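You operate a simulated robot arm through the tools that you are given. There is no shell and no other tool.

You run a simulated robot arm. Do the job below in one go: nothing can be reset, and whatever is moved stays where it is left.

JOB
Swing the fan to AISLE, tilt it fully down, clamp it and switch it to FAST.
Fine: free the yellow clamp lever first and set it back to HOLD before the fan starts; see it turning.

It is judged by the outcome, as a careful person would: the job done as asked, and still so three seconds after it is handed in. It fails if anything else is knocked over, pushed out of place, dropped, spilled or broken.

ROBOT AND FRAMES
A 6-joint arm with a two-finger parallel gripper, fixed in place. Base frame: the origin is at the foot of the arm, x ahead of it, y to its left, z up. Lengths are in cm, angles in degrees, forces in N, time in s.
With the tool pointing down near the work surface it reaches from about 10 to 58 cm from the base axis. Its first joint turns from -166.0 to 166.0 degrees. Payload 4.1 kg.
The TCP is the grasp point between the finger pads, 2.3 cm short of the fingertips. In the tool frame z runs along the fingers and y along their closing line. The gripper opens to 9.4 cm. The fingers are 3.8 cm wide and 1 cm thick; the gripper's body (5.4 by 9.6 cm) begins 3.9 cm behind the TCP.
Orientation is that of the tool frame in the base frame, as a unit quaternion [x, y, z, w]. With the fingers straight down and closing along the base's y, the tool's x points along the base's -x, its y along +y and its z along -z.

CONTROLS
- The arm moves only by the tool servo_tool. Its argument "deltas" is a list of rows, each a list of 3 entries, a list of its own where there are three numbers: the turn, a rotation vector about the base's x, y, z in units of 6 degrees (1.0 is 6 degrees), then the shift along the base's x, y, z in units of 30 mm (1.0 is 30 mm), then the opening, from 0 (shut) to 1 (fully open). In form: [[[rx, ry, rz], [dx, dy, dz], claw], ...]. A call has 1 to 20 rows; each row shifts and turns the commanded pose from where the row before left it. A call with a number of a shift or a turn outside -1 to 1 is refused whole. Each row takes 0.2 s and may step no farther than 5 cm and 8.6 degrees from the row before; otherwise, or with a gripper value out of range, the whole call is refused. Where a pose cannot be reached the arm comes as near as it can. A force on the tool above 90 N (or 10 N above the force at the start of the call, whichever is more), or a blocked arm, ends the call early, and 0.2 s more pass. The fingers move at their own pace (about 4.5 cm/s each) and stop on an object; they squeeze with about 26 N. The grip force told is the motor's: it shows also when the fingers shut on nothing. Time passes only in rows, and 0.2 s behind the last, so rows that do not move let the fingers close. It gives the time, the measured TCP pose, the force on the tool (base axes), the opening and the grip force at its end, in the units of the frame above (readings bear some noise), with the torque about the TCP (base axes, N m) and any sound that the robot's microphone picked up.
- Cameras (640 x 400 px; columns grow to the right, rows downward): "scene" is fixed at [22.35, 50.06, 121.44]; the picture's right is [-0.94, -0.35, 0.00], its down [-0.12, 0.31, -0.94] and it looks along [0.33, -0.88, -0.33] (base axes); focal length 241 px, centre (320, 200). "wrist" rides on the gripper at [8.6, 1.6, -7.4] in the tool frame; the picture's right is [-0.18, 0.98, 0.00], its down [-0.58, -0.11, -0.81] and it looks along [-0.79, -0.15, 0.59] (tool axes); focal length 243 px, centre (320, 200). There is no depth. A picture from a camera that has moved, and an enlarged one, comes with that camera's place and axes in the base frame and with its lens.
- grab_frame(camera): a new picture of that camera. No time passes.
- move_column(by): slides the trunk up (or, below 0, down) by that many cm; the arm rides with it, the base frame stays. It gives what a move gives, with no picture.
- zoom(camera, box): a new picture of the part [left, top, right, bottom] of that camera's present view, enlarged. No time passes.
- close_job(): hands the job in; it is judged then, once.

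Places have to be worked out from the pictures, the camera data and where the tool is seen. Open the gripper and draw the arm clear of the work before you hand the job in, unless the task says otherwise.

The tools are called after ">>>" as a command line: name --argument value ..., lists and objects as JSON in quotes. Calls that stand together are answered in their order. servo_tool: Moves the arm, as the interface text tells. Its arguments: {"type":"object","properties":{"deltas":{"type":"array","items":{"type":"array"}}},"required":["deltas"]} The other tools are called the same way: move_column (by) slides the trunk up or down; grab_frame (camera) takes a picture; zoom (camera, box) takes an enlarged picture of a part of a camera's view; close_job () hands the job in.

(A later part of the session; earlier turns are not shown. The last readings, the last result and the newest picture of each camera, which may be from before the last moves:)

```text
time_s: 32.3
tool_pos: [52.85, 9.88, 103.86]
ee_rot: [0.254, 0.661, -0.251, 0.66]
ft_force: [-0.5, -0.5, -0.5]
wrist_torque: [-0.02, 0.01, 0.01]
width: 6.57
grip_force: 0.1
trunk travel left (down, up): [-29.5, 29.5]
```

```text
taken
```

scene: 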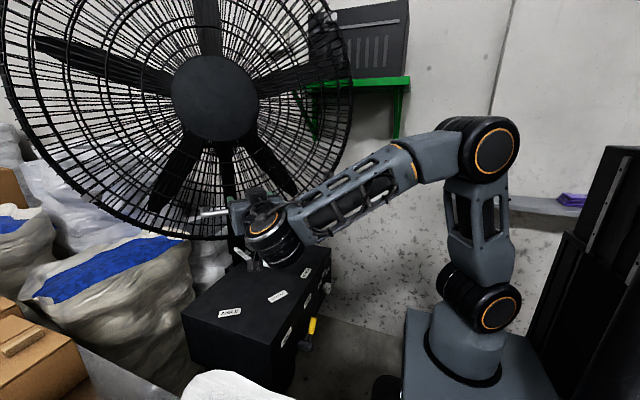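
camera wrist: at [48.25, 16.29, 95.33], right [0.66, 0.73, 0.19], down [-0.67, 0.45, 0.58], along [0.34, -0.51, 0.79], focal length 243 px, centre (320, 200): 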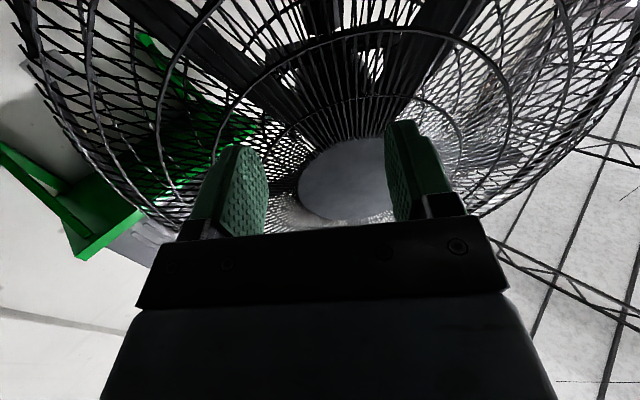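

The tool now faces the fan squarely at (52.9,9.9,103.9). I'll slide in along that facing until the open fingers lie just over the bar, about 2 cm past it and short of the cage.

>>> servo_tool --deltas '[[[0, 0, 0], [0.707, -0.387, 0], 0.7], [[0, 0, 0], [0.707, -0.387, 0], 0.7], [[0, 0, 0], [0.707, -0.387, 0], 0.7], [[0, 0, 0], [0.707, -0.387, 0], 0.7], [[0, 0, 0], [0.6, -0.34, 0], 0.7], [[0, 0, 0], [0, 0, 0], 0.7]]'

>>> grab_frame --camera "wrist"

>>> zoom --camera "scene" --box '[150, 130, 330, 290]'

```text
time_s: 33.7
tool_pos: [63.06, 4.32, 104.05]
ee_rot: [0.254, 0.661, -0.251, 0.66]
ft_force: [-0.3, 0.6, -0.2]
wrist_torque: [0.04, 0.01, 0.01]
width: 6.59
grip_force: 0.0
trunk travel left (down, up): [-29.5, 29.5]
```

```text
taken
camera wrist: at [58.57, 10.48, 95.39], right [0.66, 0.73, 0.19], down [-0.67, 0.45, 0.58], along [0.34, -0.51, 0.79], focal length 243 px, centre (320, 200)
```

wrist: 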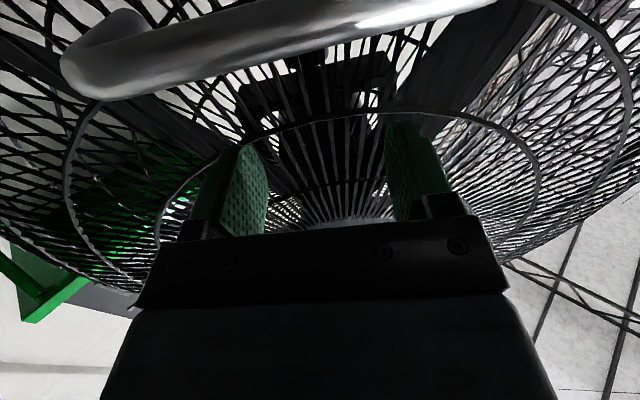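

```text
2.50 times, centred on (240, 210) of scene
camera zoom: at [22.35, 50.06, 121.44], right [-0.94, -0.35, 0.0], down [-0.12, 0.31, -0.94], along [0.33, -0.88, -0.33], focal length 602 px, centre (520, 175)
```

zoom: 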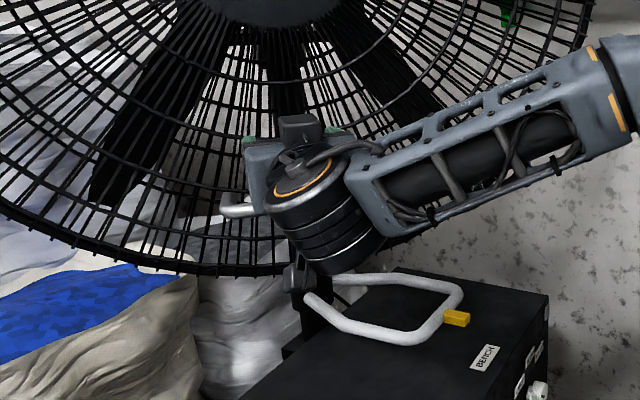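

The fingers are just above the bar, centred along it. I'll lower until they touch, watching the force.

>>> servo_tool --deltas '[[[0, 0, 0], [0, 0, -0.4], 0.7], [[0, 0, 0], [0, 0, -0.4], 0.7], [[0, 0, 0], [0, 0, -0.3], 0.7], [[0, 0, 0], [0, 0, -0.2], 0.7]]'

>>> grab_frame --camera "wrist"

```text
time_s: 34.7
tool_pos: [63.01, 4.16, 100.09]
ee_rot: [0.254, 0.661, -0.251, 0.66]
ft_force: [8.1, -9.0, 10.2]
wrist_torque: [-0.64, -0.12, 0.39]
width: 6.63
grip_force: 0.2
trunk travel left (down, up): [-29.5, 29.5]
```

```text
taken
camera wrist: at [58.58, 10.44, 91.52], right [0.66, 0.73, 0.19], down [-0.67, 0.46, 0.58], along [0.34, -0.51, 0.79], focal length 243 px, centre (320, 200)
```

wrist: 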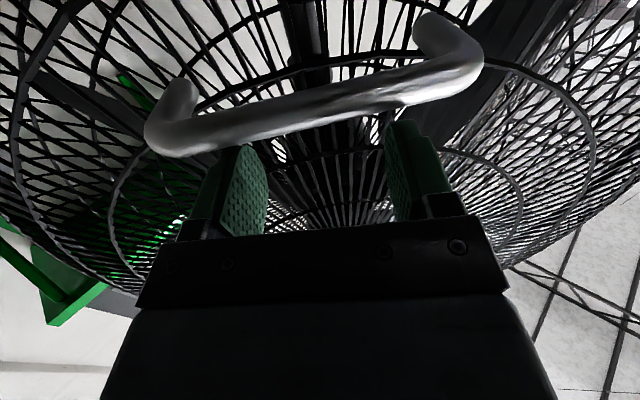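

Contact: about 10 N up, and the bar drags the fingers toward the fan as it starts to tilt. I'll follow its arc down and back in small steps.

>>> servo_tool --deltas '[[[0, 0, 0], [0.2, -0.2, -0.3], 0.7], [[0, 0, 0], [0.2, -0.2, -0.3], 0.7], [[0, 0, 0], [0.2, -0.2, -0.3], 0.7], [[0, 0, 0], [0.2, -0.2, -0.3], 0.7]]'

>>> grab_frame --camera "wrist"

>>> grab_frame --camera "scene"

```text
time_s: 35.7
tool_pos: [65.6, 1.92, 96.25]
ee_rot: [0.254, 0.662, -0.251, 0.659]
ft_force: [-1.1, -0.6, -0.4]
wrist_torque: [0.02, -0.01, 0.01]
width: 6.59
grip_force: 0.0
trunk travel left (down, up): [-29.5, 29.5]
```

```text
taken
camera wrist: at [60.96, 8.23, 87.77], right [0.66, 0.73, 0.19], down [-0.67, 0.45, 0.59], along [0.34, -0.51, 0.79], focal length 243 px, centre (320, 200)
```

wrist: 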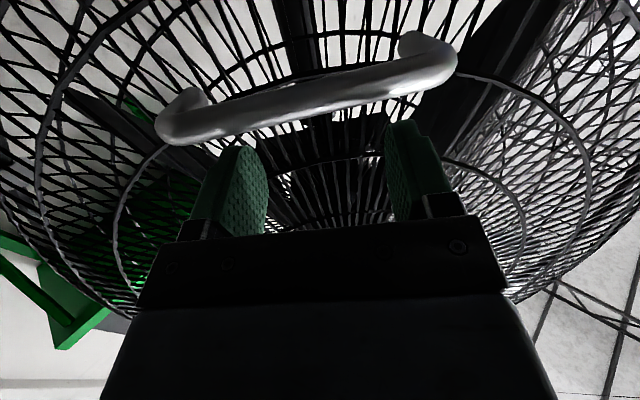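

```text
taken
```

scene: 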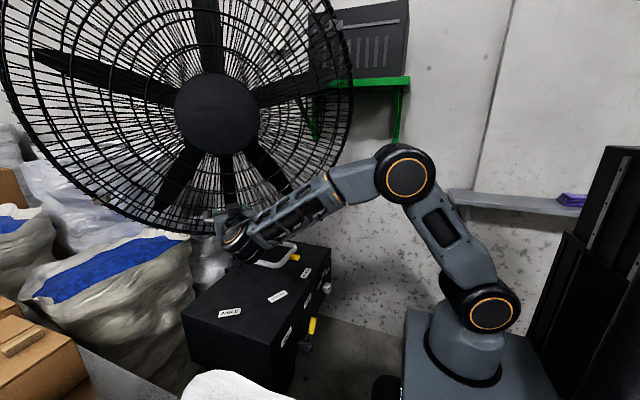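

The head is tilting easily: the bar has already gone back about 6.6 cm and down 4 cm, and is now ahead of my fingertips. Its path is flattening, so I'll back off and roll the tool 90° to grip the bar with fingers above and below, which gives control right to the stop.

>>> servo_tool --deltas '[[[0, 0, 0], [-0.5, 0.5, 0], 0.7], [[0, 0, 0], [-0.5, 0.5, -0.2], 0.7], [[0, 0, 0], [-0.5, 0.5, -0.2], 0.7], [[0.743, -0.669, 0], [0, 0, 0], 0.6], [[0.743, -0.669, 0], [0, 0, 0], 0.6], [[0.743, -0.669, 0], [0, 0, 0], 0.6], [[0.743, -0.669, 0], [0, 0, 0], 0.6], [[0.743, -0.669, 0], [0, 0, 0], 0.6], [[0.743, -0.669, 0], [0, 0, 0], 0.6], [[0.743, -0.669, 0], [0, 0, 0], 0.6], [[0.743, -0.669, 0], [0, 0, 0], 0.6], [[0.743, -0.669, 0], [0, 0, 0], 0.6], [[0.743, -0.669, 0], [0, 0, 0], 0.6], [[0.743, -0.669, 0], [0, 0, 0], 0.6], [[0.743, -0.669, 0], [0, 0, 0], 0.6], [[0.743, -0.669, 0], [0, 0, 0], 0.6], [[0.743, -0.669, 0], [0, 0, 0], 0.6], [[0.743, -0.669, 0], [0, 0, 0], 0.6]]'

>>> grab_frame --camera "wrist"

>>> grab_frame --camera "scene"

```text
time_s: 39.5
tool_pos: [72.62, 13.25, 111.74]
ee_rot: [0.646, 0.287, 0.29, 0.645]
ft_force: [0.7, -1.1, 0.7]
wrist_torque: [-0.01, 0.02, 0.02]
width: 5.64
grip_force: 0.0
out of reach, approached as far as the arm can: row 11, 12, 13, 14, 15, 16, 17, 18
trunk travel left (down, up): [-29.5, 29.5]
```

```text
taken
camera wrist: at [72.84, 24.68, 113.44], right [-0.12, -0.14, 0.98], down [-0.99, 0.11, -0.11], along [-0.09, -0.98, -0.15], focal length 243 px, centre (320, 200)
```

wrist: 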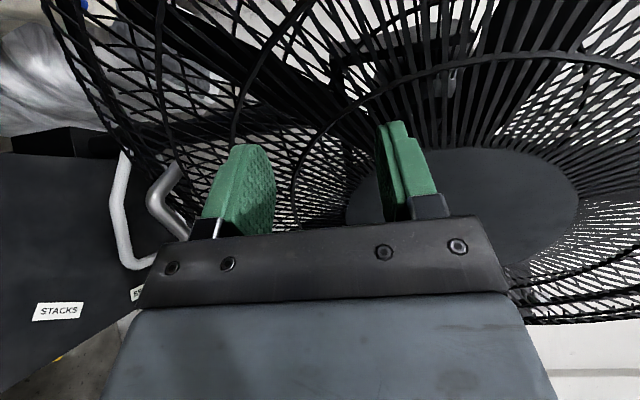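

```text
taken
```

scene: 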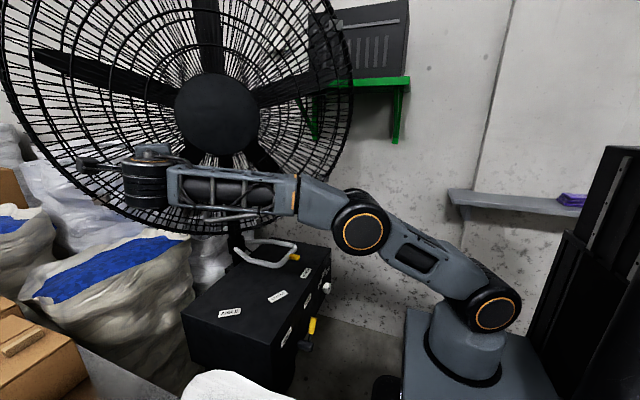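

The roll was achieved but the arm had to swing out to (72.6,13.3,111.7) to do it, just in front of the cage and touching nothing. I'll step carefully away from the cage and down toward the pre-grasp place, checking that it can follow.

>>> servo_tool --deltas '[[[0, 0, 0], [-0.7, 0.3, 0], 0.6], [[0, 0, 0], [-0.7, 0.3, 0], 0.6], [[0, 0, 0], [-0.5, 0, -0.5], 0.6]]'

>>> grab_frame --camera "scene"

```text
time_s: 40.3
tool_pos: [69.95, 16.75, 113.03]
ee_rot: [0.645, 0.288, 0.289, 0.646]
ft_force: [0.0, 0.2, -0.5]
wrist_torque: [0.01, 0.03, 0.01]
width: 5.64
grip_force: 0.1
out of reach, approached as far as the arm can: row 1, 2, 3
trunk travel left (down, up): [-29.5, 29.5]
```

```text
taken
```

scene: 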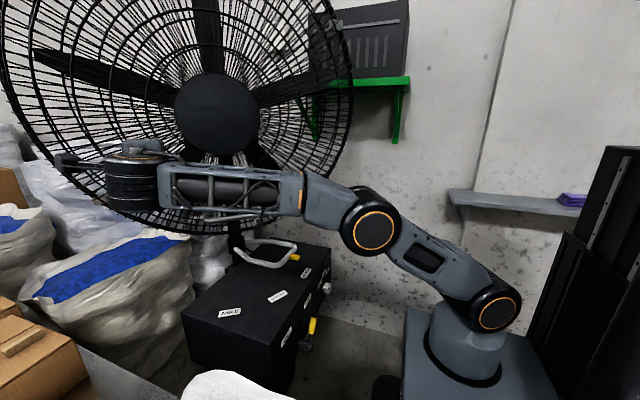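

This orientation can't get near the bar, so I'll undo the roll here, well clear of the cage. Then I'll use the natural orientation with the tool pitched up, so the finger undersides push the bar back and down.

>>> servo_tool --deltas '[[[-0.743, 0.669, 0], [0, 0, 0], 0.7], [[-0.743, 0.669, 0], [0, 0, 0], 0.7], [[-0.743, 0.669, 0], [0, 0, 0], 0.7], [[-0.743, 0.669, 0], [0, 0, 0], 0.7], [[-0.743, 0.669, 0], [0, 0, 0], 0.7], [[-0.743, 0.669, 0], [0, 0, 0], 0.7], [[-0.743, 0.669, 0], [0, 0, 0], 0.7], [[-0.743, 0.669, 0], [0, 0, 0], 0.7], [[-0.743, 0.669, 0], [0, 0, 0], 0.7], [[-0.743, 0.669, 0], [0, 0, 0], 0.7], [[-0.743, 0.669, 0], [0, 0, 0], 0.7], [[-0.743, 0.669, 0], [0, 0, 0], 0.7], [[-0.743, 0.669, 0], [0, 0, 0], 0.7], [[-0.743, 0.669, 0], [0, 0, 0], 0.7], [[-0.743, 0.669, 0], [0, 0, 0], 0.7], [[0, 0, 0], [0, 0, 0], 0.7]]'

>>> grab_frame --camera "scene"

>>> grab_frame --camera "wrist"

```text
time_s: 43.7
tool_pos: [70.16, 16.53, 112.96]
ee_rot: [0.253, 0.662, -0.251, 0.66]
ft_force: [-0.6, -0.3, -0.2]
wrist_torque: [0.0, 0.02, 0.01]
width: 6.57
grip_force: 0.1
trunk travel left (down, up): [-29.5, 29.5]
```

```text
taken
```

scene: 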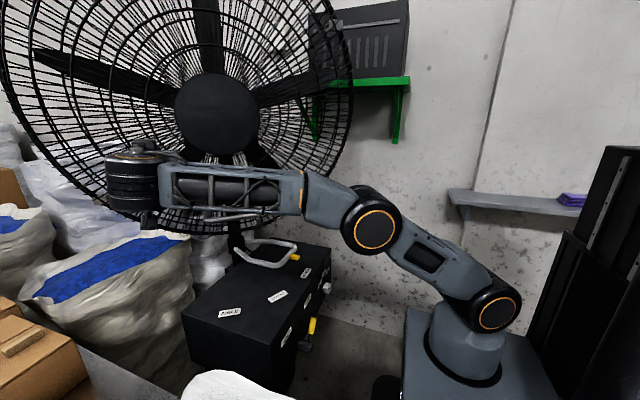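

```text
taken
camera wrist: at [65.46, 22.88, 104.28], right [0.66, 0.73, 0.19], down [-0.67, 0.45, 0.58], along [0.34, -0.51, 0.79], focal length 243 px, centre (320, 200)
```

wrist: 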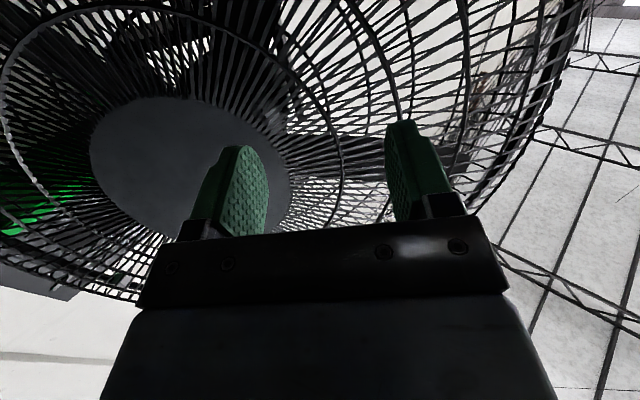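

The tool is back in its natural roll and clear of the fan. I'll move along in front of the fan toward the bar and pitch the tool up 30°.

>>> servo_tool --deltas '[[[0, 0, 0], [-0.68, -0.535, -0.6], 0.7], [[0, 0, 0], [-0.68, -0.535, -0.6], 0.7], [[0, 0, 0], [-0.68, -0.535, -0.6], 0.7], [[0, 0, 0], [-0.68, -0.535, -0.6], 0.7], [[0, 0, 0], [-0.68, -0.535, -0.6], 0.7], [[-0.669, -0.743, 0], [0, 0, 0], 0.7], [[-0.669, -0.743, 0], [0, 0, 0], 0.7], [[-0.669, -0.743, 0], [0, 0, 0], 0.7], [[-0.669, -0.743, 0], [0, 0, 0], 0.7], [[-0.669, -0.743, 0], [0, 0, 0], 0.7], [[0, 0, 0], [0, 0, 0], 0.7]]'

>>> grab_frame --camera "wrist"

>>> grab_frame --camera "scene"

```text
time_s: 46.1
tool_pos: [59.82, 8.67, 103.94]
ee_rot: [0.178, 0.468, -0.307, 0.81]
ft_force: [-0.2, 0.6, -0.1]
wrist_torque: [-0.02, 0.02, 0.0]
width: 6.59
grip_force: 0.1
trunk travel left (down, up): [-29.5, 29.5]
```

```text
taken
camera wrist: at [59.3, 11.35, 92.7], right [0.59, 0.79, 0.16], down [-0.81, 0.58, 0.1], along [-0.01, -0.19, 0.98], focal length 243 px, centre (320, 200)
```

wrist: 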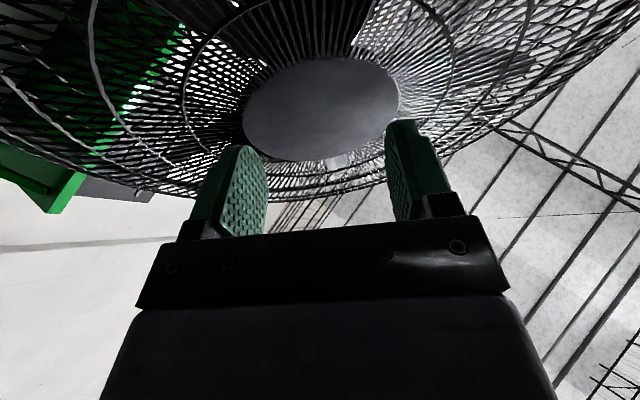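

```text
taken
```

scene: 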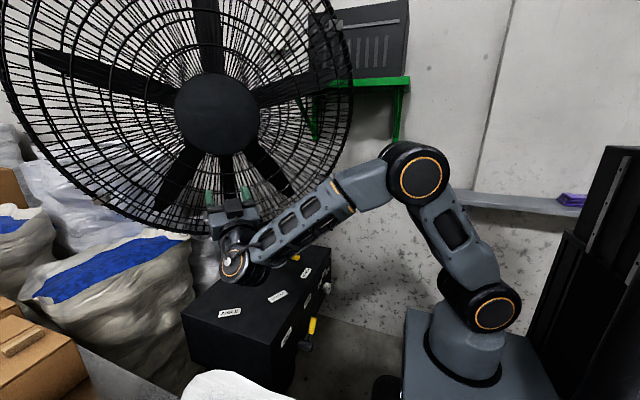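

Pitched up 30° without trouble. The bar should now be near (69,-1,94), so I'll come to about 5 cm short of it.

>>> servo_tool --deltas '[[[0, 0, 0], [0.667, -0.772, -0.378], 0.7], [[0, 0, 0], [0.667, -0.772, -0.378], 0.7], [[0, 0, 0], [0.667, -0.772, -0.378], 0.7], [[0, 0, 0], [0, 0, 0], 0.7]]'

>>> grab_frame --camera "wrist"

>>> zoom --camera "scene" --box '[150, 130, 330, 290]'

```text
time_s: 47.1
tool_pos: [66.03, 1.77, 100.55]
ee_rot: [0.179, 0.468, -0.308, 0.809]
ft_force: [0.5, 0.3, -0.8]
wrist_torque: [-0.02, -0.03, -0.04]
width: 6.6
grip_force: 0.0
trunk travel left (down, up): [-29.5, 29.5]
```

```text
taken
camera wrist: at [65.4, 4.45, 89.42], right [0.59, 0.79, 0.16], down [-0.81, 0.58, 0.1], along [-0.01, -0.19, 0.98], focal length 243 px, centre (320, 200)
```

wrist: 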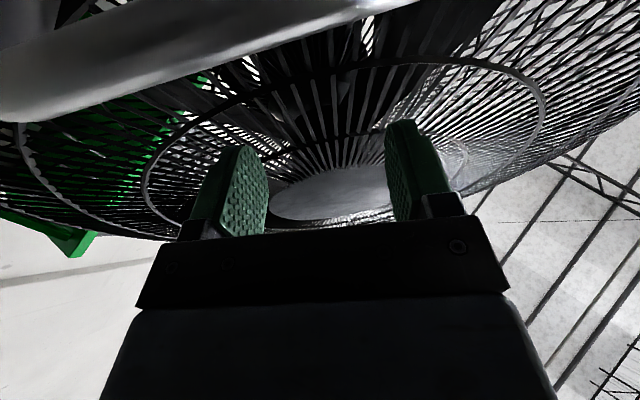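

```text
2.50 times, centred on (240, 210) of scene
camera zoom: at [22.35, 50.06, 121.44], right [-0.94, -0.35, 0.0], down [-0.12, 0.31, -0.94], along [0.33, -0.88, -0.33], focal length 602 px, centre (520, 175)
```

zoom: 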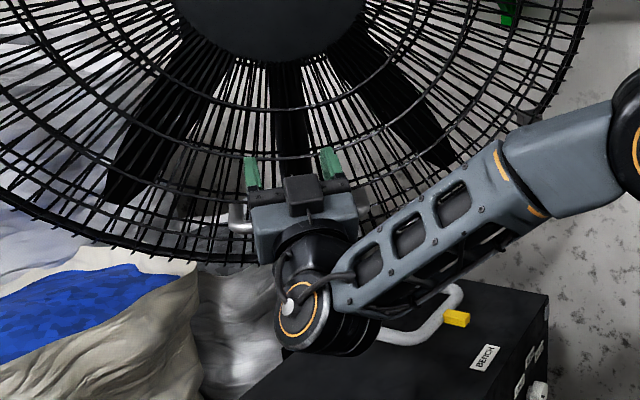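

The bar shows close at the top of the wrist view, as expected. I'll advance forward and down until the fingers meet it.

>>> servo_tool --deltas '[[[0, 0, 0], [0.123, -0.11, -0.289], 0.7], [[0, 0, 0], [0.123, -0.11, -0.289], 0.7], [[0, 0, 0], [0.123, -0.11, -0.289], 0.7], [[0, 0, 0], [0.123, -0.11, -0.289], 0.7], [[0, 0, 0], [0.123, -0.11, -0.2], 0.7]]'

>>> grab_frame --camera "wrist"

```text
time_s: 48.3
tool_pos: [67.71, 0.05, 96.48]
ee_rot: [0.179, 0.468, -0.308, 0.809]
ft_force: [-0.2, 0.6, 3.3]
wrist_torque: [-0.07, 0.04, 0.01]
width: 6.59
grip_force: 0.0
trunk travel left (down, up): [-29.5, 29.5]
```

```text
taken
camera wrist: at [67.14, 2.67, 85.21], right [0.59, 0.79, 0.16], down [-0.81, 0.58, 0.1], along [-0.01, -0.19, 0.98], focal length 243 px, centre (320, 200)
```

wrist: 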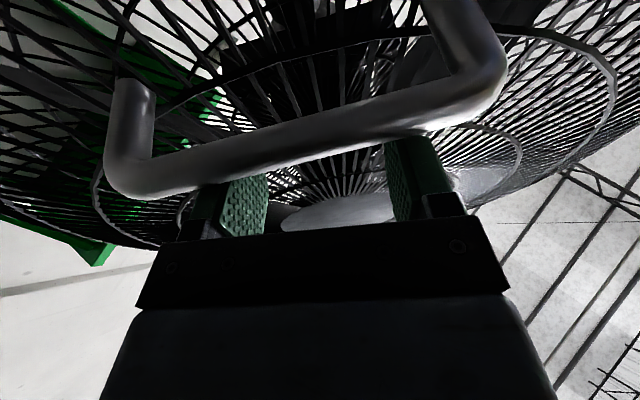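

The fingers now rest on the bar, well centred. I'll push back and down along its arc.

>>> servo_tool --deltas '[[[0, 0, 0], [0.207, -0.216, -0.18], 0.7], [[0, 0, 0], [0.207, -0.216, -0.18], 0.7], [[0, 0, 0], [0.207, -0.216, -0.18], 0.7], [[0, 0, 0], [0.207, -0.216, -0.17], 0.7]]'

>>> grab_frame --camera "wrist"

>>> grab_frame --camera "scene"

```text
time_s: 49.3
tool_pos: [69.26, -1.51, 95.67]
ee_rot: [0.176, 0.456, -0.308, 0.816]
ft_force: [-56.5, 49.1, 41.2]
wrist_torque: [-0.26, 2.66, -3.49]
width: 6.63
grip_force: 0.3
trunk travel left (down, up): [-29.5, 29.5]
```

```text
taken
camera wrist: at [68.96, 1.03, 84.44], right [0.58, 0.8, 0.17], down [-0.81, 0.58, 0.07], along [-0.04, -0.18, 0.98], focal length 243 px, centre (320, 200)
```

wrist: 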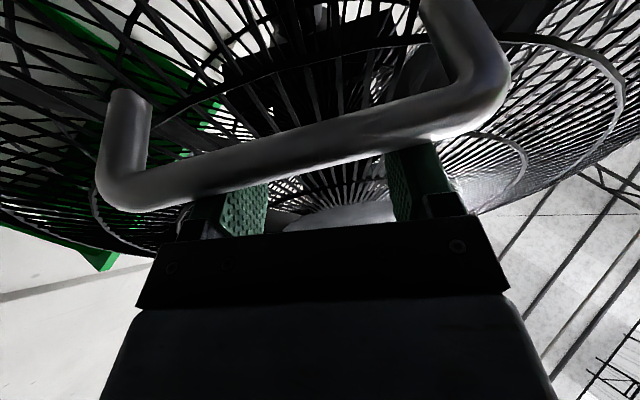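

```text
taken
```

scene: 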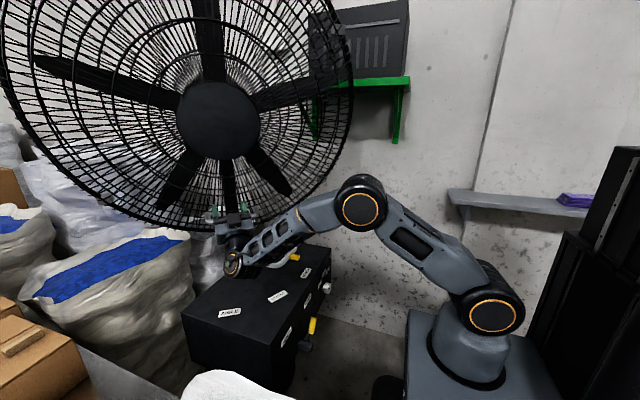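

The load jumped to about 85 N right along the tilt direction after roughly 17° of total tilt, which suggests the tilt stop. I'll ease off and look at how the head rests.

>>> servo_tool --deltas '[[[0, 0, 0], [-0.15, 0.15, 0.1], 0.7], [[0, 0, 0], [-0.2, 0.2, 0.4], 0.7], [[0, 0, 0], [-0.3, 0.3, 0.5], 0.7], [[0, 0, 0], [0, 0, 0], 0.7]]'

>>> grab_frame --camera "wrist"

>>> grab_frame --camera "scene"

```text
time_s: 50.3
tool_pos: [68.25, -0.59, 97.2]
ee_rot: [0.178, 0.469, -0.308, 0.808]
ft_force: [-0.3, 0.5, 0.3]
wrist_torque: [0.04, 0.0, 0.02]
width: 6.55
grip_force: 0.1
trunk travel left (down, up): [-29.5, 29.5]
```

```text
taken
camera wrist: at [67.52, 2.04, 85.95], right [0.59, 0.79, 0.16], down [-0.81, 0.58, 0.11], along [-0.01, -0.19, 0.98], focal length 243 px, centre (320, 200)
```

wrist: 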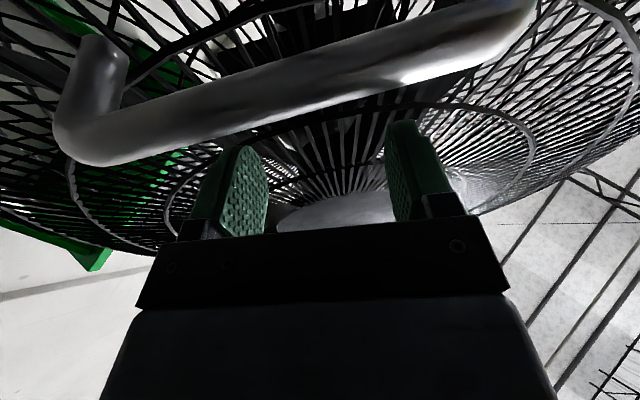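

```text
taken
```

scene: 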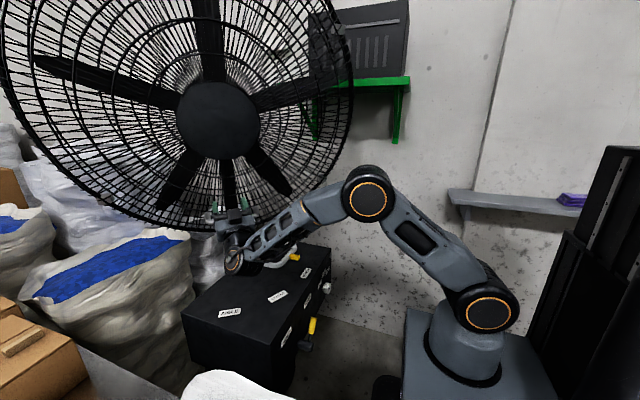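

The head stays tilted with the hub lower in the picture, and free motion took only about 10 N against 85 N at the end, so I take this as the down stop. I'll withdraw from the bar and bring the tool back level and straight.

>>> servo_tool --deltas '[[[0, 0, 0], [-0.4, 0.45, 0.5], 0.5], [[0, 0, 0], [-0.7, 0.7, 0], 0.3], [[0, 0, 0], [-0.7, 0.7, 0], 0], [[0, 0, 0], [-0.7, 0.5, 0], 0], [[0.669, 0.743, 0], [-0.5, 0, 0], 0], [[0.669, 0.743, 0], [-0.3, 0, 0], 0], [[0.669, 0.743, 0], [0, 0, 0], 0], [[0.669, 0.743, 0], [0, 0, 0], 0], [[0.669, 0.743, 0], [0, 0, 0], 0], [[0, 0, 1], [0, 0, 0], 0], [[0, 0, 1], [0, 0, 0], 0], [[0, 0, 1], [0, 0, 0], 0], [[0, 0, 1], [0, 0, 0], 0], [[0, 0, 1], [0, 0, 0], 0], [[0, 0, 1], [0, 0, 0], 0], [[0, 0, 1], [0, 0, 0], 0], [[0, 0, 0], [0, 0, 0], 0]]'

>>> grab_frame --camera "scene"

>>> grab_frame --camera "wrist"

```text
time_s: 53.9
tool_pos: [58.3, 6.42, 98.88]
ee_rot: [0.001, 0.709, 0.002, 0.705]
ft_force: [0.0, 0.2, 0.8]
wrist_torque: [0.0, -0.01, 0.04]
width: 0.0
grip_force: 25.9
trunk travel left (down, up): [-29.5, 29.5]
```

```text
taken
```

scene: 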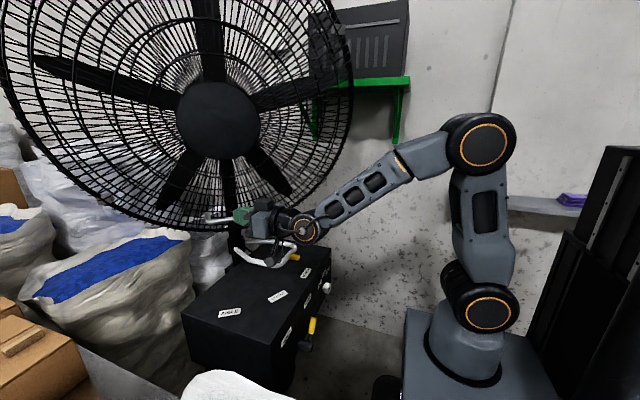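

```text
taken
camera wrist: at [50.66, 8.02, 90.19], right [0.0, 0.98, 0.19], down [-0.8, -0.11, 0.58], along [0.6, -0.15, 0.79], focal length 243 px, centre (320, 200)
```

wrist: 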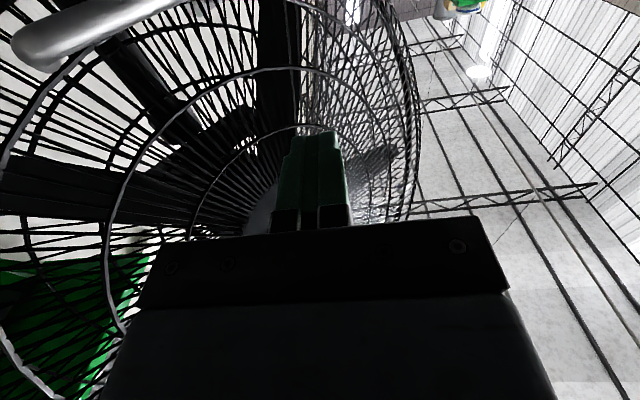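

The head is still tilted and the fingers are shut. I'll pitch the tool to about 42° below level and lower the trunk to work under the cage on the pan loop.

>>> servo_tool --deltas '[[[0, 1, 0], [-0.3, 0, 0], 0], [[0, 1, 0], [-0.3, 0, 0], 0], [[0, 1, 0], [-0.3, 0, 0], 0], [[0, 1, 0], [-0.3, 0, 0], 0], [[0, 1, 0], [-0.3, 0, 0], 0], [[0, 1, 0], [-0.3, 0, 0], 0], [[0, 1, 0], [-0.3, 0, 0], 0], [[0, 0, 0], [0, 0, 0], 0]]'

>>> move_column --by -18

>>> grab_frame --camera "wrist"

>>> grab_frame --camera "scene"

```text
time_s: 55.7
tool_pos: [52.86, 5.74, 98.91]
ee_rot: [0.007, 0.901, -0.008, 0.434]
ft_force: [0.3, 0.1, 0.2]
wrist_torque: [-0.03, 0.02, 0.03]
width: 0.0
grip_force: 26.5
out of reach, approached as far as the arm can: row 5, 6
trunk travel left (down, up): [-29.5, 29.5]
```

```text
time_s: 57.7
tool_pos: [52.92, 5.84, 81.0]
ee_rot: [0.006, 0.901, -0.008, 0.433]
ft_force: [-0.3, 0.0, -0.5]
wrist_torque: [0.02, 0.02, 0.02]
width: 0.0
grip_force: 25.4
trunk travel left (down, up): [-11.5, 47.5]
```

```text
taken
camera wrist: at [41.62, 7.62, 78.84], right [0.14, 0.98, 0.14], down [-0.27, -0.1, 0.96], along [0.95, -0.17, 0.25], focal length 243 px, centre (320, 200)
```

wrist: 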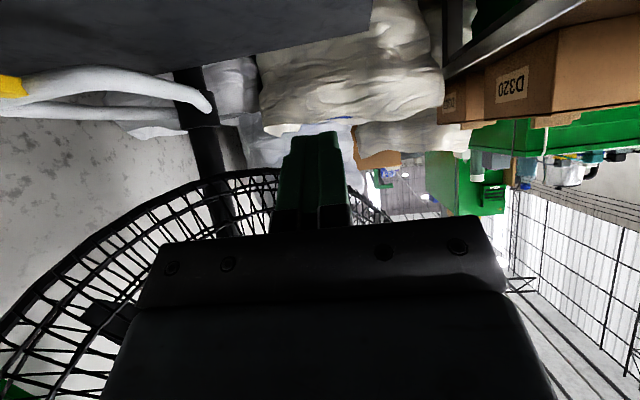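

```text
taken
```

scene: 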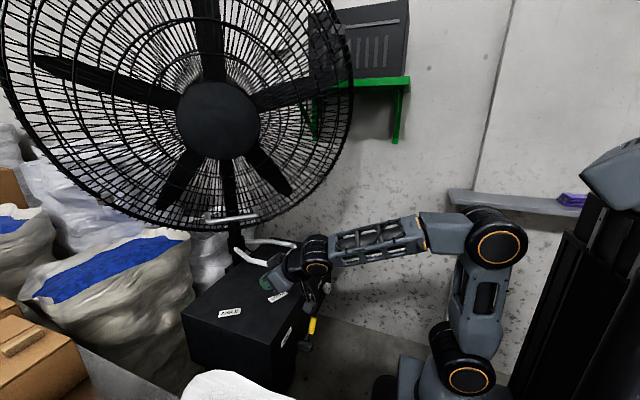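

Orientation is about 39° below level, with the forearm low. The loop's near (-y) arm runs at y≈-27.5, x≈62-73, z≈70.5, so I'll pass in front of the pointer to the loop's right-hand side at z≈72.

>>> servo_tool --deltas '[[[0, 0, 0], [-0.5, -0.98, -0.2], 0], [[0, 0, 0], [-0.5, -0.98, -0.2], 0], [[0, 0, 0], [-0.5, -0.98, -0.2], 0], [[0, 0, 0], [-0.5, -0.98, -0.2], 0], [[0, 0, 0], [-0.4, -0.98, -0.2], 0], [[0, 0, 0], [0, -0.99, -0.25], 0], [[0, 0, 0], [0, -0.99, -0.25], 0], [[0, 0, 0], [0, -0.99, -0.25], 0], [[0, 0, 0], [0, -0.99, -0.25], 0], [[0, 0, 0], [0, -0.99, -0.25], 0], [[0, 0, 0], [0, -0.99, -0.25], 0], [[0, 0, 0], [0, -0.99, -0.25], 0], [[0, 0, 0], [0, -0.99, -0.2], 0], [[0, 0, 0], [0, 0, 0], 0]]'

>>> grab_frame --camera "wrist"

>>> grab_frame --camera "scene"

```text
time_s: 60.7
tool_pos: [45.6, -32.68, 72.17]
ee_rot: [0.007, 0.901, -0.007, 0.433]
ft_force: [-0.8, -0.5, 0.7]
wrist_torque: [0.01, 0.0, 0.03]
width: 0.0
grip_force: 25.7
trunk travel left (down, up): [-11.5, 47.5]
```

```text
taken
camera wrist: at [34.42, -30.85, 70.0], right [0.13, 0.98, 0.14], down [-0.27, -0.09, 0.96], along [0.95, -0.17, 0.25], focal length 243 px, centre (320, 200)
```

wrist: 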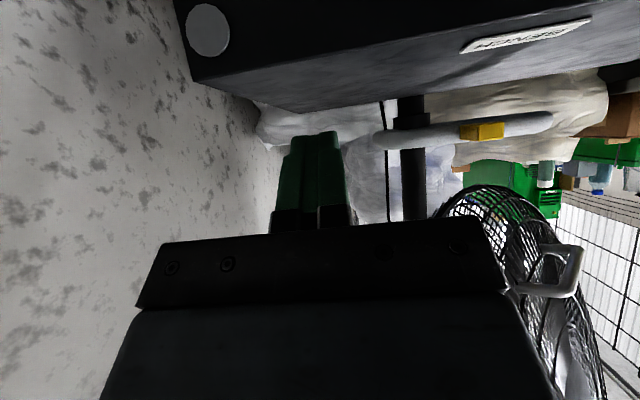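

```text
taken
```

scene: 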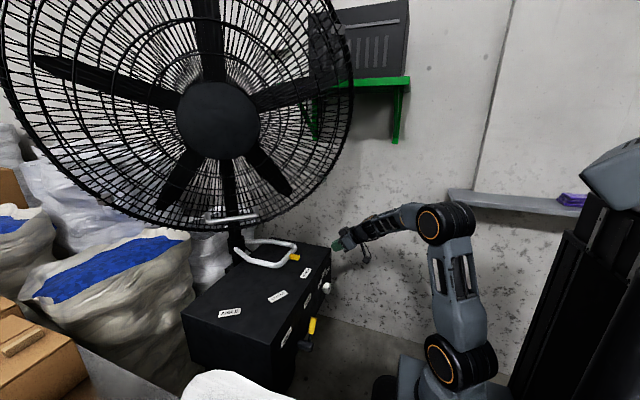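

The view confirms the loop end at z≈71.3 spanning y≈-28.6 to -11.9. My fingers are 3 cm to its right, so I'll slide forward alongside it to x≈65.

>>> servo_tool --deltas '[[[0, 0, 0], [0.92, 0, 0], 0], [[0, 0, 0], [0.92, 0, 0], 0], [[0, 0, 0], [0.92, 0, 0], 0], [[0, 0, 0], [0.92, 0, 0], 0], [[0, 0, 0], [0.92, 0, 0], 0], [[0, 0, 0], [0.92, 0, 0], 0], [[0, 0, 0], [0.92, 0, 0], 0], [[0, 0, 0], [0, 0, 0], 0]]'

>>> grab_frame --camera "wrist"

>>> zoom --camera "scene" --box '[180, 180, 360, 320]'

```text
time_s: 62.5
tool_pos: [65.02, -32.58, 71.87]
ee_rot: [0.007, 0.901, -0.008, 0.433]
ft_force: [0.2, 0.3, -0.2]
wrist_torque: [-0.02, 0.0, -0.02]
width: 0.02
grip_force: 25.7
trunk travel left (down, up): [-11.5, 47.5]
```

```text
taken
camera wrist: at [53.76, -30.76, 69.9], right [0.14, 0.98, 0.14], down [-0.27, -0.1, 0.96], along [0.95, -0.17, 0.25], focal length 243 px, centre (320, 200)
```

wrist: 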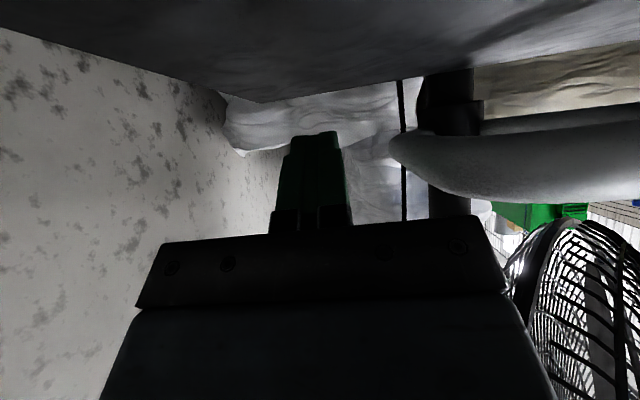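

```text
2.86 times, centred on (270, 250) of scene
camera zoom: at [22.35, 50.06, 121.44], right [-0.94, -0.35, 0.0], down [-0.12, 0.31, -0.94], along [0.33, -0.88, -0.33], focal length 687 px, centre (463, 57)
```

zoom: 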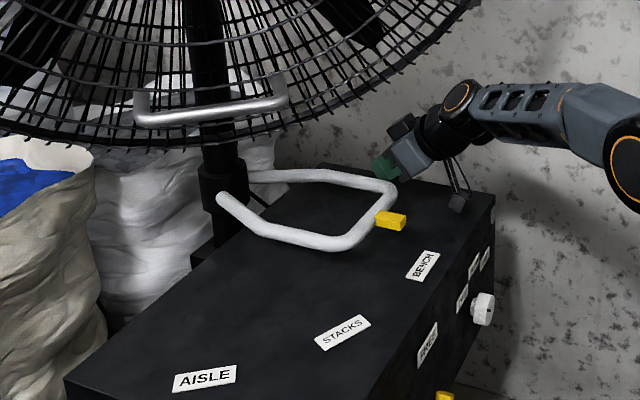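

Fingers are beside the loop with the gripper clear of the cage. I'll push toward +y slowly to start the pan.

>>> servo_tool --deltas '[[[0, 0, 0], [0, 0.4, 0], 0], [[0, 0, 0], [0, 0.4, 0], 0], [[0, 0, 0], [0, 0.25, 0], 0], [[0, 0, 0], [0, 0.25, 0], 0], [[0, 0, 0], [0, 0.25, 0], 0], [[0, 0, 0], [0, 0.25, 0], 0], [[0, 0, 0], [-0.05, 0.25, 0], 0]]'

>>> zoom --camera "scene" --box '[180, 180, 360, 320]'

>>> grab_frame --camera "wrist"

```text
time_s: 64.1
tool_pos: [64.9, -26.37, 72.11]
ee_rot: [0.006, 0.9, -0.007, 0.435]
ft_force: [-5.2, -2.5, 5.5]
wrist_torque: [0.21, 0.25, 0.01]
width: 0.0
grip_force: 25.7
trunk travel left (down, up): [-11.5, 47.5]
```

```text
2.86 times, centred on (270, 250) of scene
camera zoom: at [22.35, 50.06, 121.44], right [-0.94, -0.35, 0.0], down [-0.12, 0.31, -0.94], along [0.33, -0.88, -0.33], focal length 687 px, centre (463, 57)
```

zoom: 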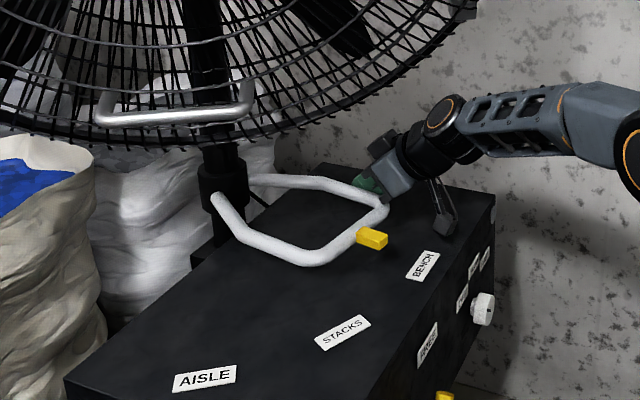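

```text
taken
camera wrist: at [53.61, -24.52, 70.06], right [0.13, 0.98, 0.14], down [-0.27, -0.1, 0.96], along [0.95, -0.16, 0.25], focal length 243 px, centre (320, 200)
```

wrist: 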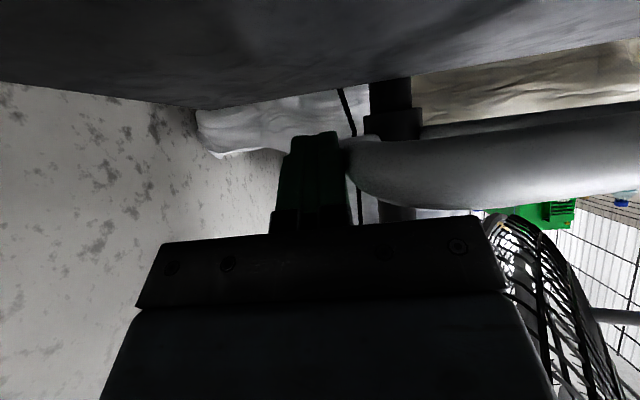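

The loop and fan are turning together with only a few newtons. A slight upward force suggests the gripper body brushes the loop corner, so I'll rise half a centimetre and keep pushing along the arc.

>>> servo_tool --deltas '[[[0, 0, 0], [-0.1, 0.2, 0.15], 0], [[0, 0, 0], [-0.06, 0.25, 0.05], 0], [[0, 0, 0], [-0.04, 0.25, 0], 0], [[0, 0, 0], [-0.04, 0.25, 0], 0], [[0, 0, 0], [-0.04, 0.25, 0], 0], [[0, 0, 0], [-0.04, 0.25, 0], 0], [[0, 0, 0], [-0.04, 0.25, 0], 0], [[0, 0, 0], [-0.04, 0.25, 0], 0]]'

>>> zoom --camera "scene" --box '[180, 180, 360, 320]'

>>> grab_frame --camera "wrist"

>>> grab_frame --camera "scene"

```text
time_s: 65.9
tool_pos: [63.47, -20.74, 72.72]
ee_rot: [0.006, 0.901, -0.008, 0.434]
ft_force: [0.8, 0.0, 0.1]
wrist_torque: [0.04, -0.01, 0.01]
width: 0.0
grip_force: 26.2
trunk travel left (down, up): [-11.5, 47.5]
```

```text
2.86 times, centred on (270, 250) of scene
camera zoom: at [22.35, 50.06, 121.44], right [-0.94, -0.35, 0.0], down [-0.12, 0.31, -0.94], along [0.33, -0.88, -0.33], focal length 687 px, centre (463, 57)
```

zoom: 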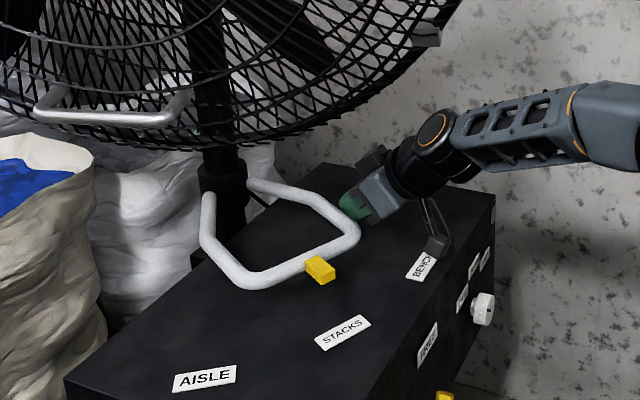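

```text
taken
camera wrist: at [52.31, -18.81, 70.57], right [0.13, 0.98, 0.14], down [-0.27, -0.1, 0.96], along [0.95, -0.17, 0.25], focal length 243 px, centre (320, 200)
```

wrist: 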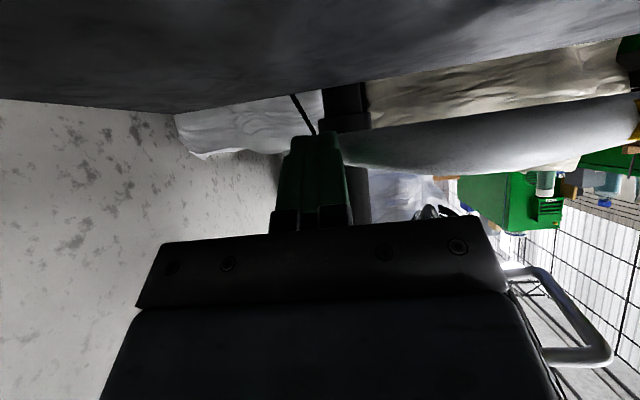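

```text
taken
```

scene: 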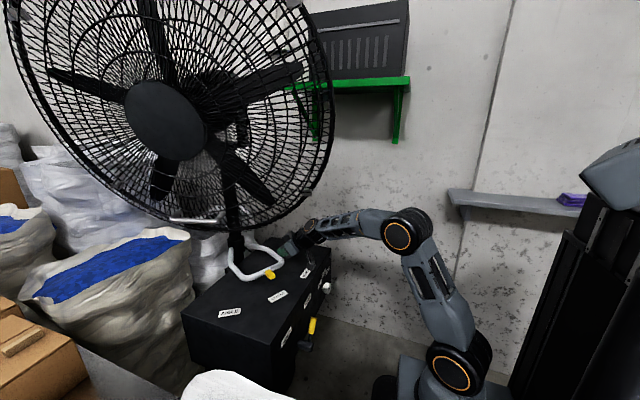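

The pointer is nearing STACKS and the fan turns freely. I'll continue along the arc toward AISLE.

>>> servo_tool --deltas '[[[0, 0, 0], [0, 0.25, 0], 0], [[0, 0, 0], [0, 0.25, 0], 0], [[0, 0, 0], [0.02, 0.25, 0], 0], [[0, 0, 0], [0.04, 0.25, 0], 0], [[0, 0, 0], [0.05, 0.25, 0], 0], [[0, 0, 0], [0.06, 0.22, 0], 0], [[0, 0, 0], [0.06, 0.2, 0], 0], [[0, 0, 0], [0, 0, 0], 0]]'

>>> zoom --camera "scene" --box '[180, 180, 360, 320]'

>>> grab_frame --camera "scene"

>>> grab_frame --camera "wrist"

```text
time_s: 67.7
tool_pos: [64.36, -15.67, 72.7]
ee_rot: [0.007, 0.901, -0.008, 0.433]
ft_force: [-2.2, 0.1, 1.9]
wrist_torque: [0.01, -0.03, 0.03]
width: 0.0
grip_force: 26.6
trunk travel left (down, up): [-11.5, 47.5]
```

```text
2.86 times, centred on (270, 250) of scene
camera zoom: at [22.35, 50.06, 121.44], right [-0.94, -0.35, 0.0], down [-0.12, 0.31, -0.94], along [0.33, -0.88, -0.33], focal length 687 px, centre (463, 57)
```

zoom: 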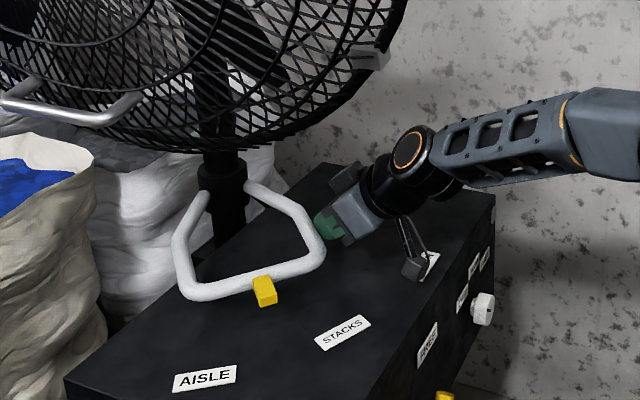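

```text
taken
```

scene: 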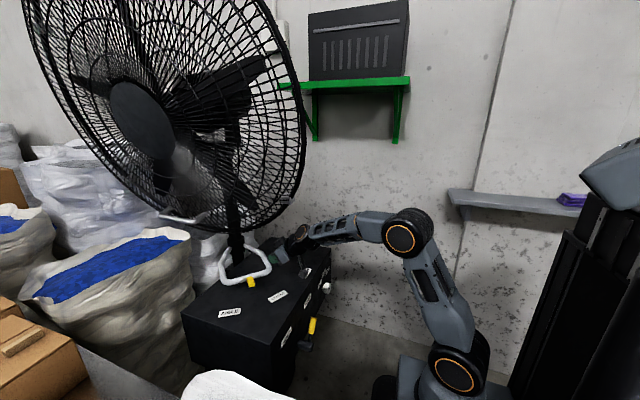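

```text
taken
camera wrist: at [53.09, -13.75, 70.56], right [0.13, 0.98, 0.14], down [-0.27, -0.1, 0.96], along [0.95, -0.17, 0.25], focal length 243 px, centre (320, 200)
```

wrist: 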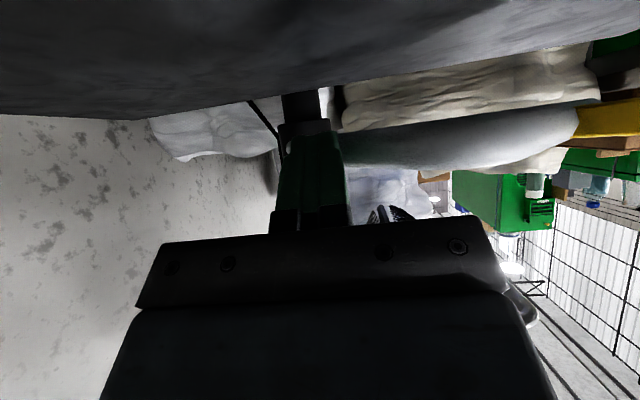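

The pointer works out at about 140°, with AISLE at about 126° around the post. I'll go slower now, following the arc forward and left.

>>> servo_tool --deltas '[[[0, 0, 0], [0.06, 0.15, 0], 0], [[0, 0, 0], [0.06, 0.15, 0], 0], [[0, 0, 0], [0.06, 0.15, 0], 0], [[0, 0, 0], [0.06, 0.15, 0], 0], [[0, 0, 0], [0.06, 0.14, 0], 0], [[0, 0, 0], [0.06, 0.12, 0], 0], [[0, 0, 0], [0.04, 0.1, 0], 0], [[0, 0, 0], [0, 0, 0], 0]]'

>>> zoom --camera "scene" --box '[180, 200, 320, 330]'

>>> grab_frame --camera "scene"

```text
time_s: 69.5
tool_pos: [65.46, -12.67, 72.72]
ee_rot: [0.007, 0.901, -0.008, 0.434]
ft_force: [0.4, -0.6, 1.1]
wrist_torque: [-0.02, 0.03, 0.02]
width: 0.0
grip_force: 25.7
trunk travel left (down, up): [-11.5, 47.5]
```

```text
3.08 times, centred on (250, 265) of scene
camera zoom: at [22.35, 50.06, 121.44], right [-0.94, -0.35, 0.0], down [-0.12, 0.31, -0.94], along [0.33, -0.88, -0.33], focal length 740 px, centre (535, 0)
```

zoom: 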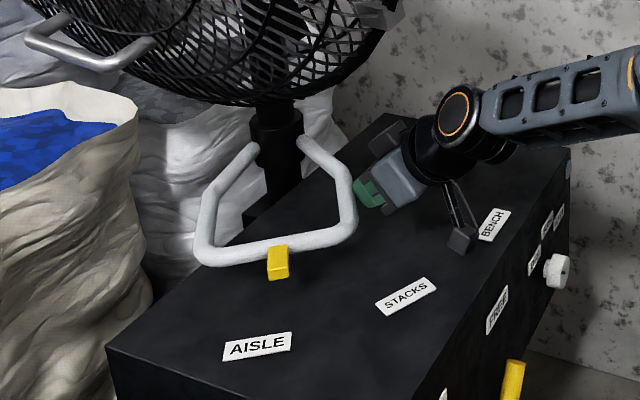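

```text
taken
```

scene: 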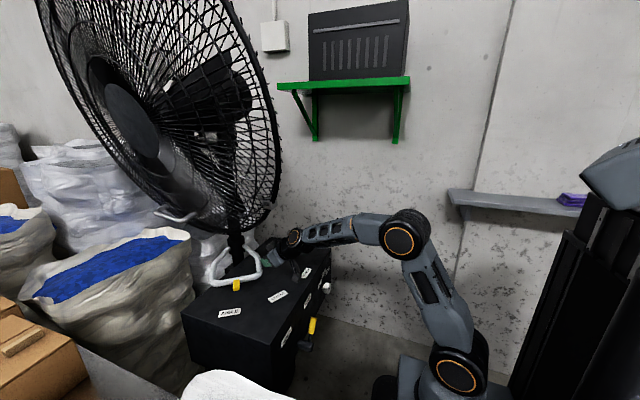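

The pointer now reads about 130° against AISLE at about 125-126°. I'll nudge on in very small steps.

>>> servo_tool --deltas '[[[0, 0, 0], [0.05, 0.12, 0], 0], [[0, 0, 0], [0.05, 0.12, 0], 0], [[0, 0, 0], [0.05, 0.1, 0], 0], [[0, 0, 0], [0.03, 0.08, 0], 0], [[0, 0, 0], [0, 0, 0], 0]]'

>>> zoom --camera "scene" --box '[190, 220, 290, 320]'

```text
time_s: 70.7
tool_pos: [66.01, -11.51, 72.71]
ee_rot: [0.008, 0.901, -0.009, 0.434]
ft_force: [-0.4, 0.6, -0.3]
wrist_torque: [0.01, -0.02, 0.01]
width: 0.0
grip_force: 25.6
trunk travel left (down, up): [-11.5, 47.5]
```

```text
4.00 times, centred on (240, 270) of scene
camera zoom: at [22.35, 50.06, 121.44], right [-0.94, -0.35, 0.0], down [-0.12, 0.31, -0.94], along [0.33, -0.88, -0.33], focal length 962 px, centre (640, -80)
```

zoom: 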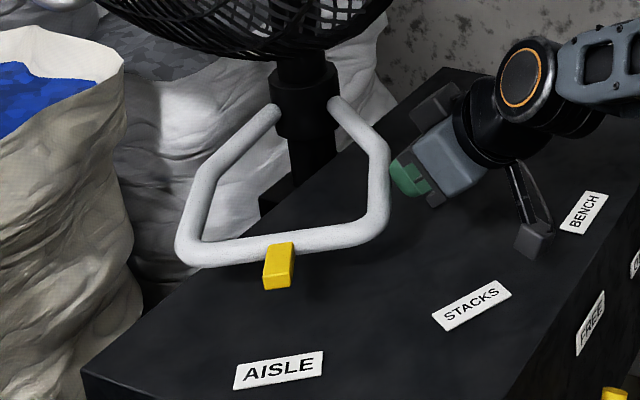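

The pointer measures about 126.2° and the AISLE label about 125°, so it is within about a degree. One tiny nudge more should centre it.

>>> servo_tool --deltas '[[[0, 0, 0], [0.04, 0.08, 0], 0], [[0, 0, 0], [0.03, 0.06, 0], 0], [[0, 0, 0], [0, 0, 0], 0]]'

>>> zoom --camera "scene" --box '[190, 220, 290, 320]'

```text
time_s: 71.5
tool_pos: [66.18, -11.24, 72.88]
ee_rot: [0.009, 0.901, -0.009, 0.435]
ft_force: [-6.3, -10.4, -0.8]
wrist_torque: [-0.07, 0.05, -0.19]
width: 0.0
grip_force: 25.5
trunk travel left (down, up): [-11.5, 47.5]
```

```text
4.00 times, centred on (240, 270) of scene
camera zoom: at [22.35, 50.06, 121.44], right [-0.94, -0.35, 0.0], down [-0.12, 0.31, -0.94], along [0.33, -0.88, -0.33], focal length 962 px, centre (640, -80)
```

zoom: 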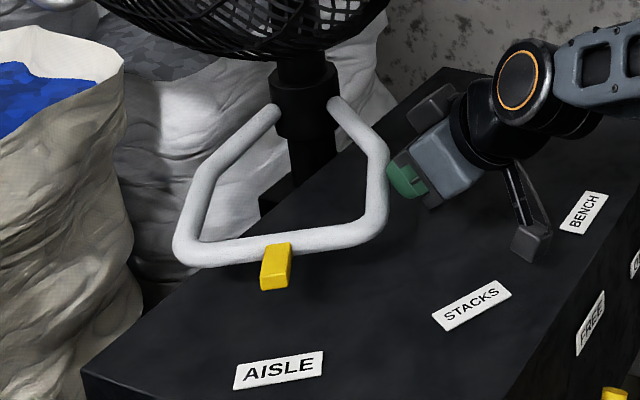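

Contact is light and the pointer moved about half a degree, to about 125.8°. I'll make one more small nudge, then retreat so I can view it from above.

>>> servo_tool --deltas '[[[0, 0, 0], [0.05, 0.06, 0], 0], [[0, 0, 0], [0.04, 0.05, 0], 0], [[0, 0, 0], [0, 0, 0], 0]]'

>>> zoom --camera "scene" --box '[190, 220, 290, 320]'

```text
time_s: 72.3
tool_pos: [66.33, -11.24, 72.82]
ee_rot: [0.01, 0.901, -0.008, 0.434]
ft_force: [-42.7, -28.4, -1.5]
wrist_torque: [-0.2, 0.3, -0.3]
width: 0.0
grip_force: 25.9
trunk travel left (down, up): [-11.5, 47.5]
```

```text
4.00 times, centred on (240, 270) of scene
camera zoom: at [22.35, 50.06, 121.44], right [-0.94, -0.35, 0.0], down [-0.12, 0.31, -0.94], along [0.33, -0.88, -0.33], focal length 962 px, centre (640, -80)
```

zoom: 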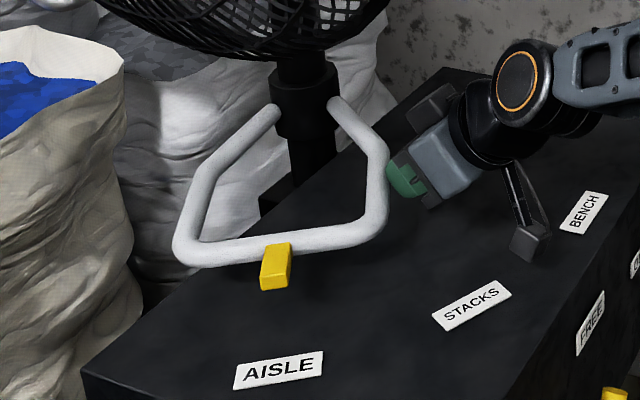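

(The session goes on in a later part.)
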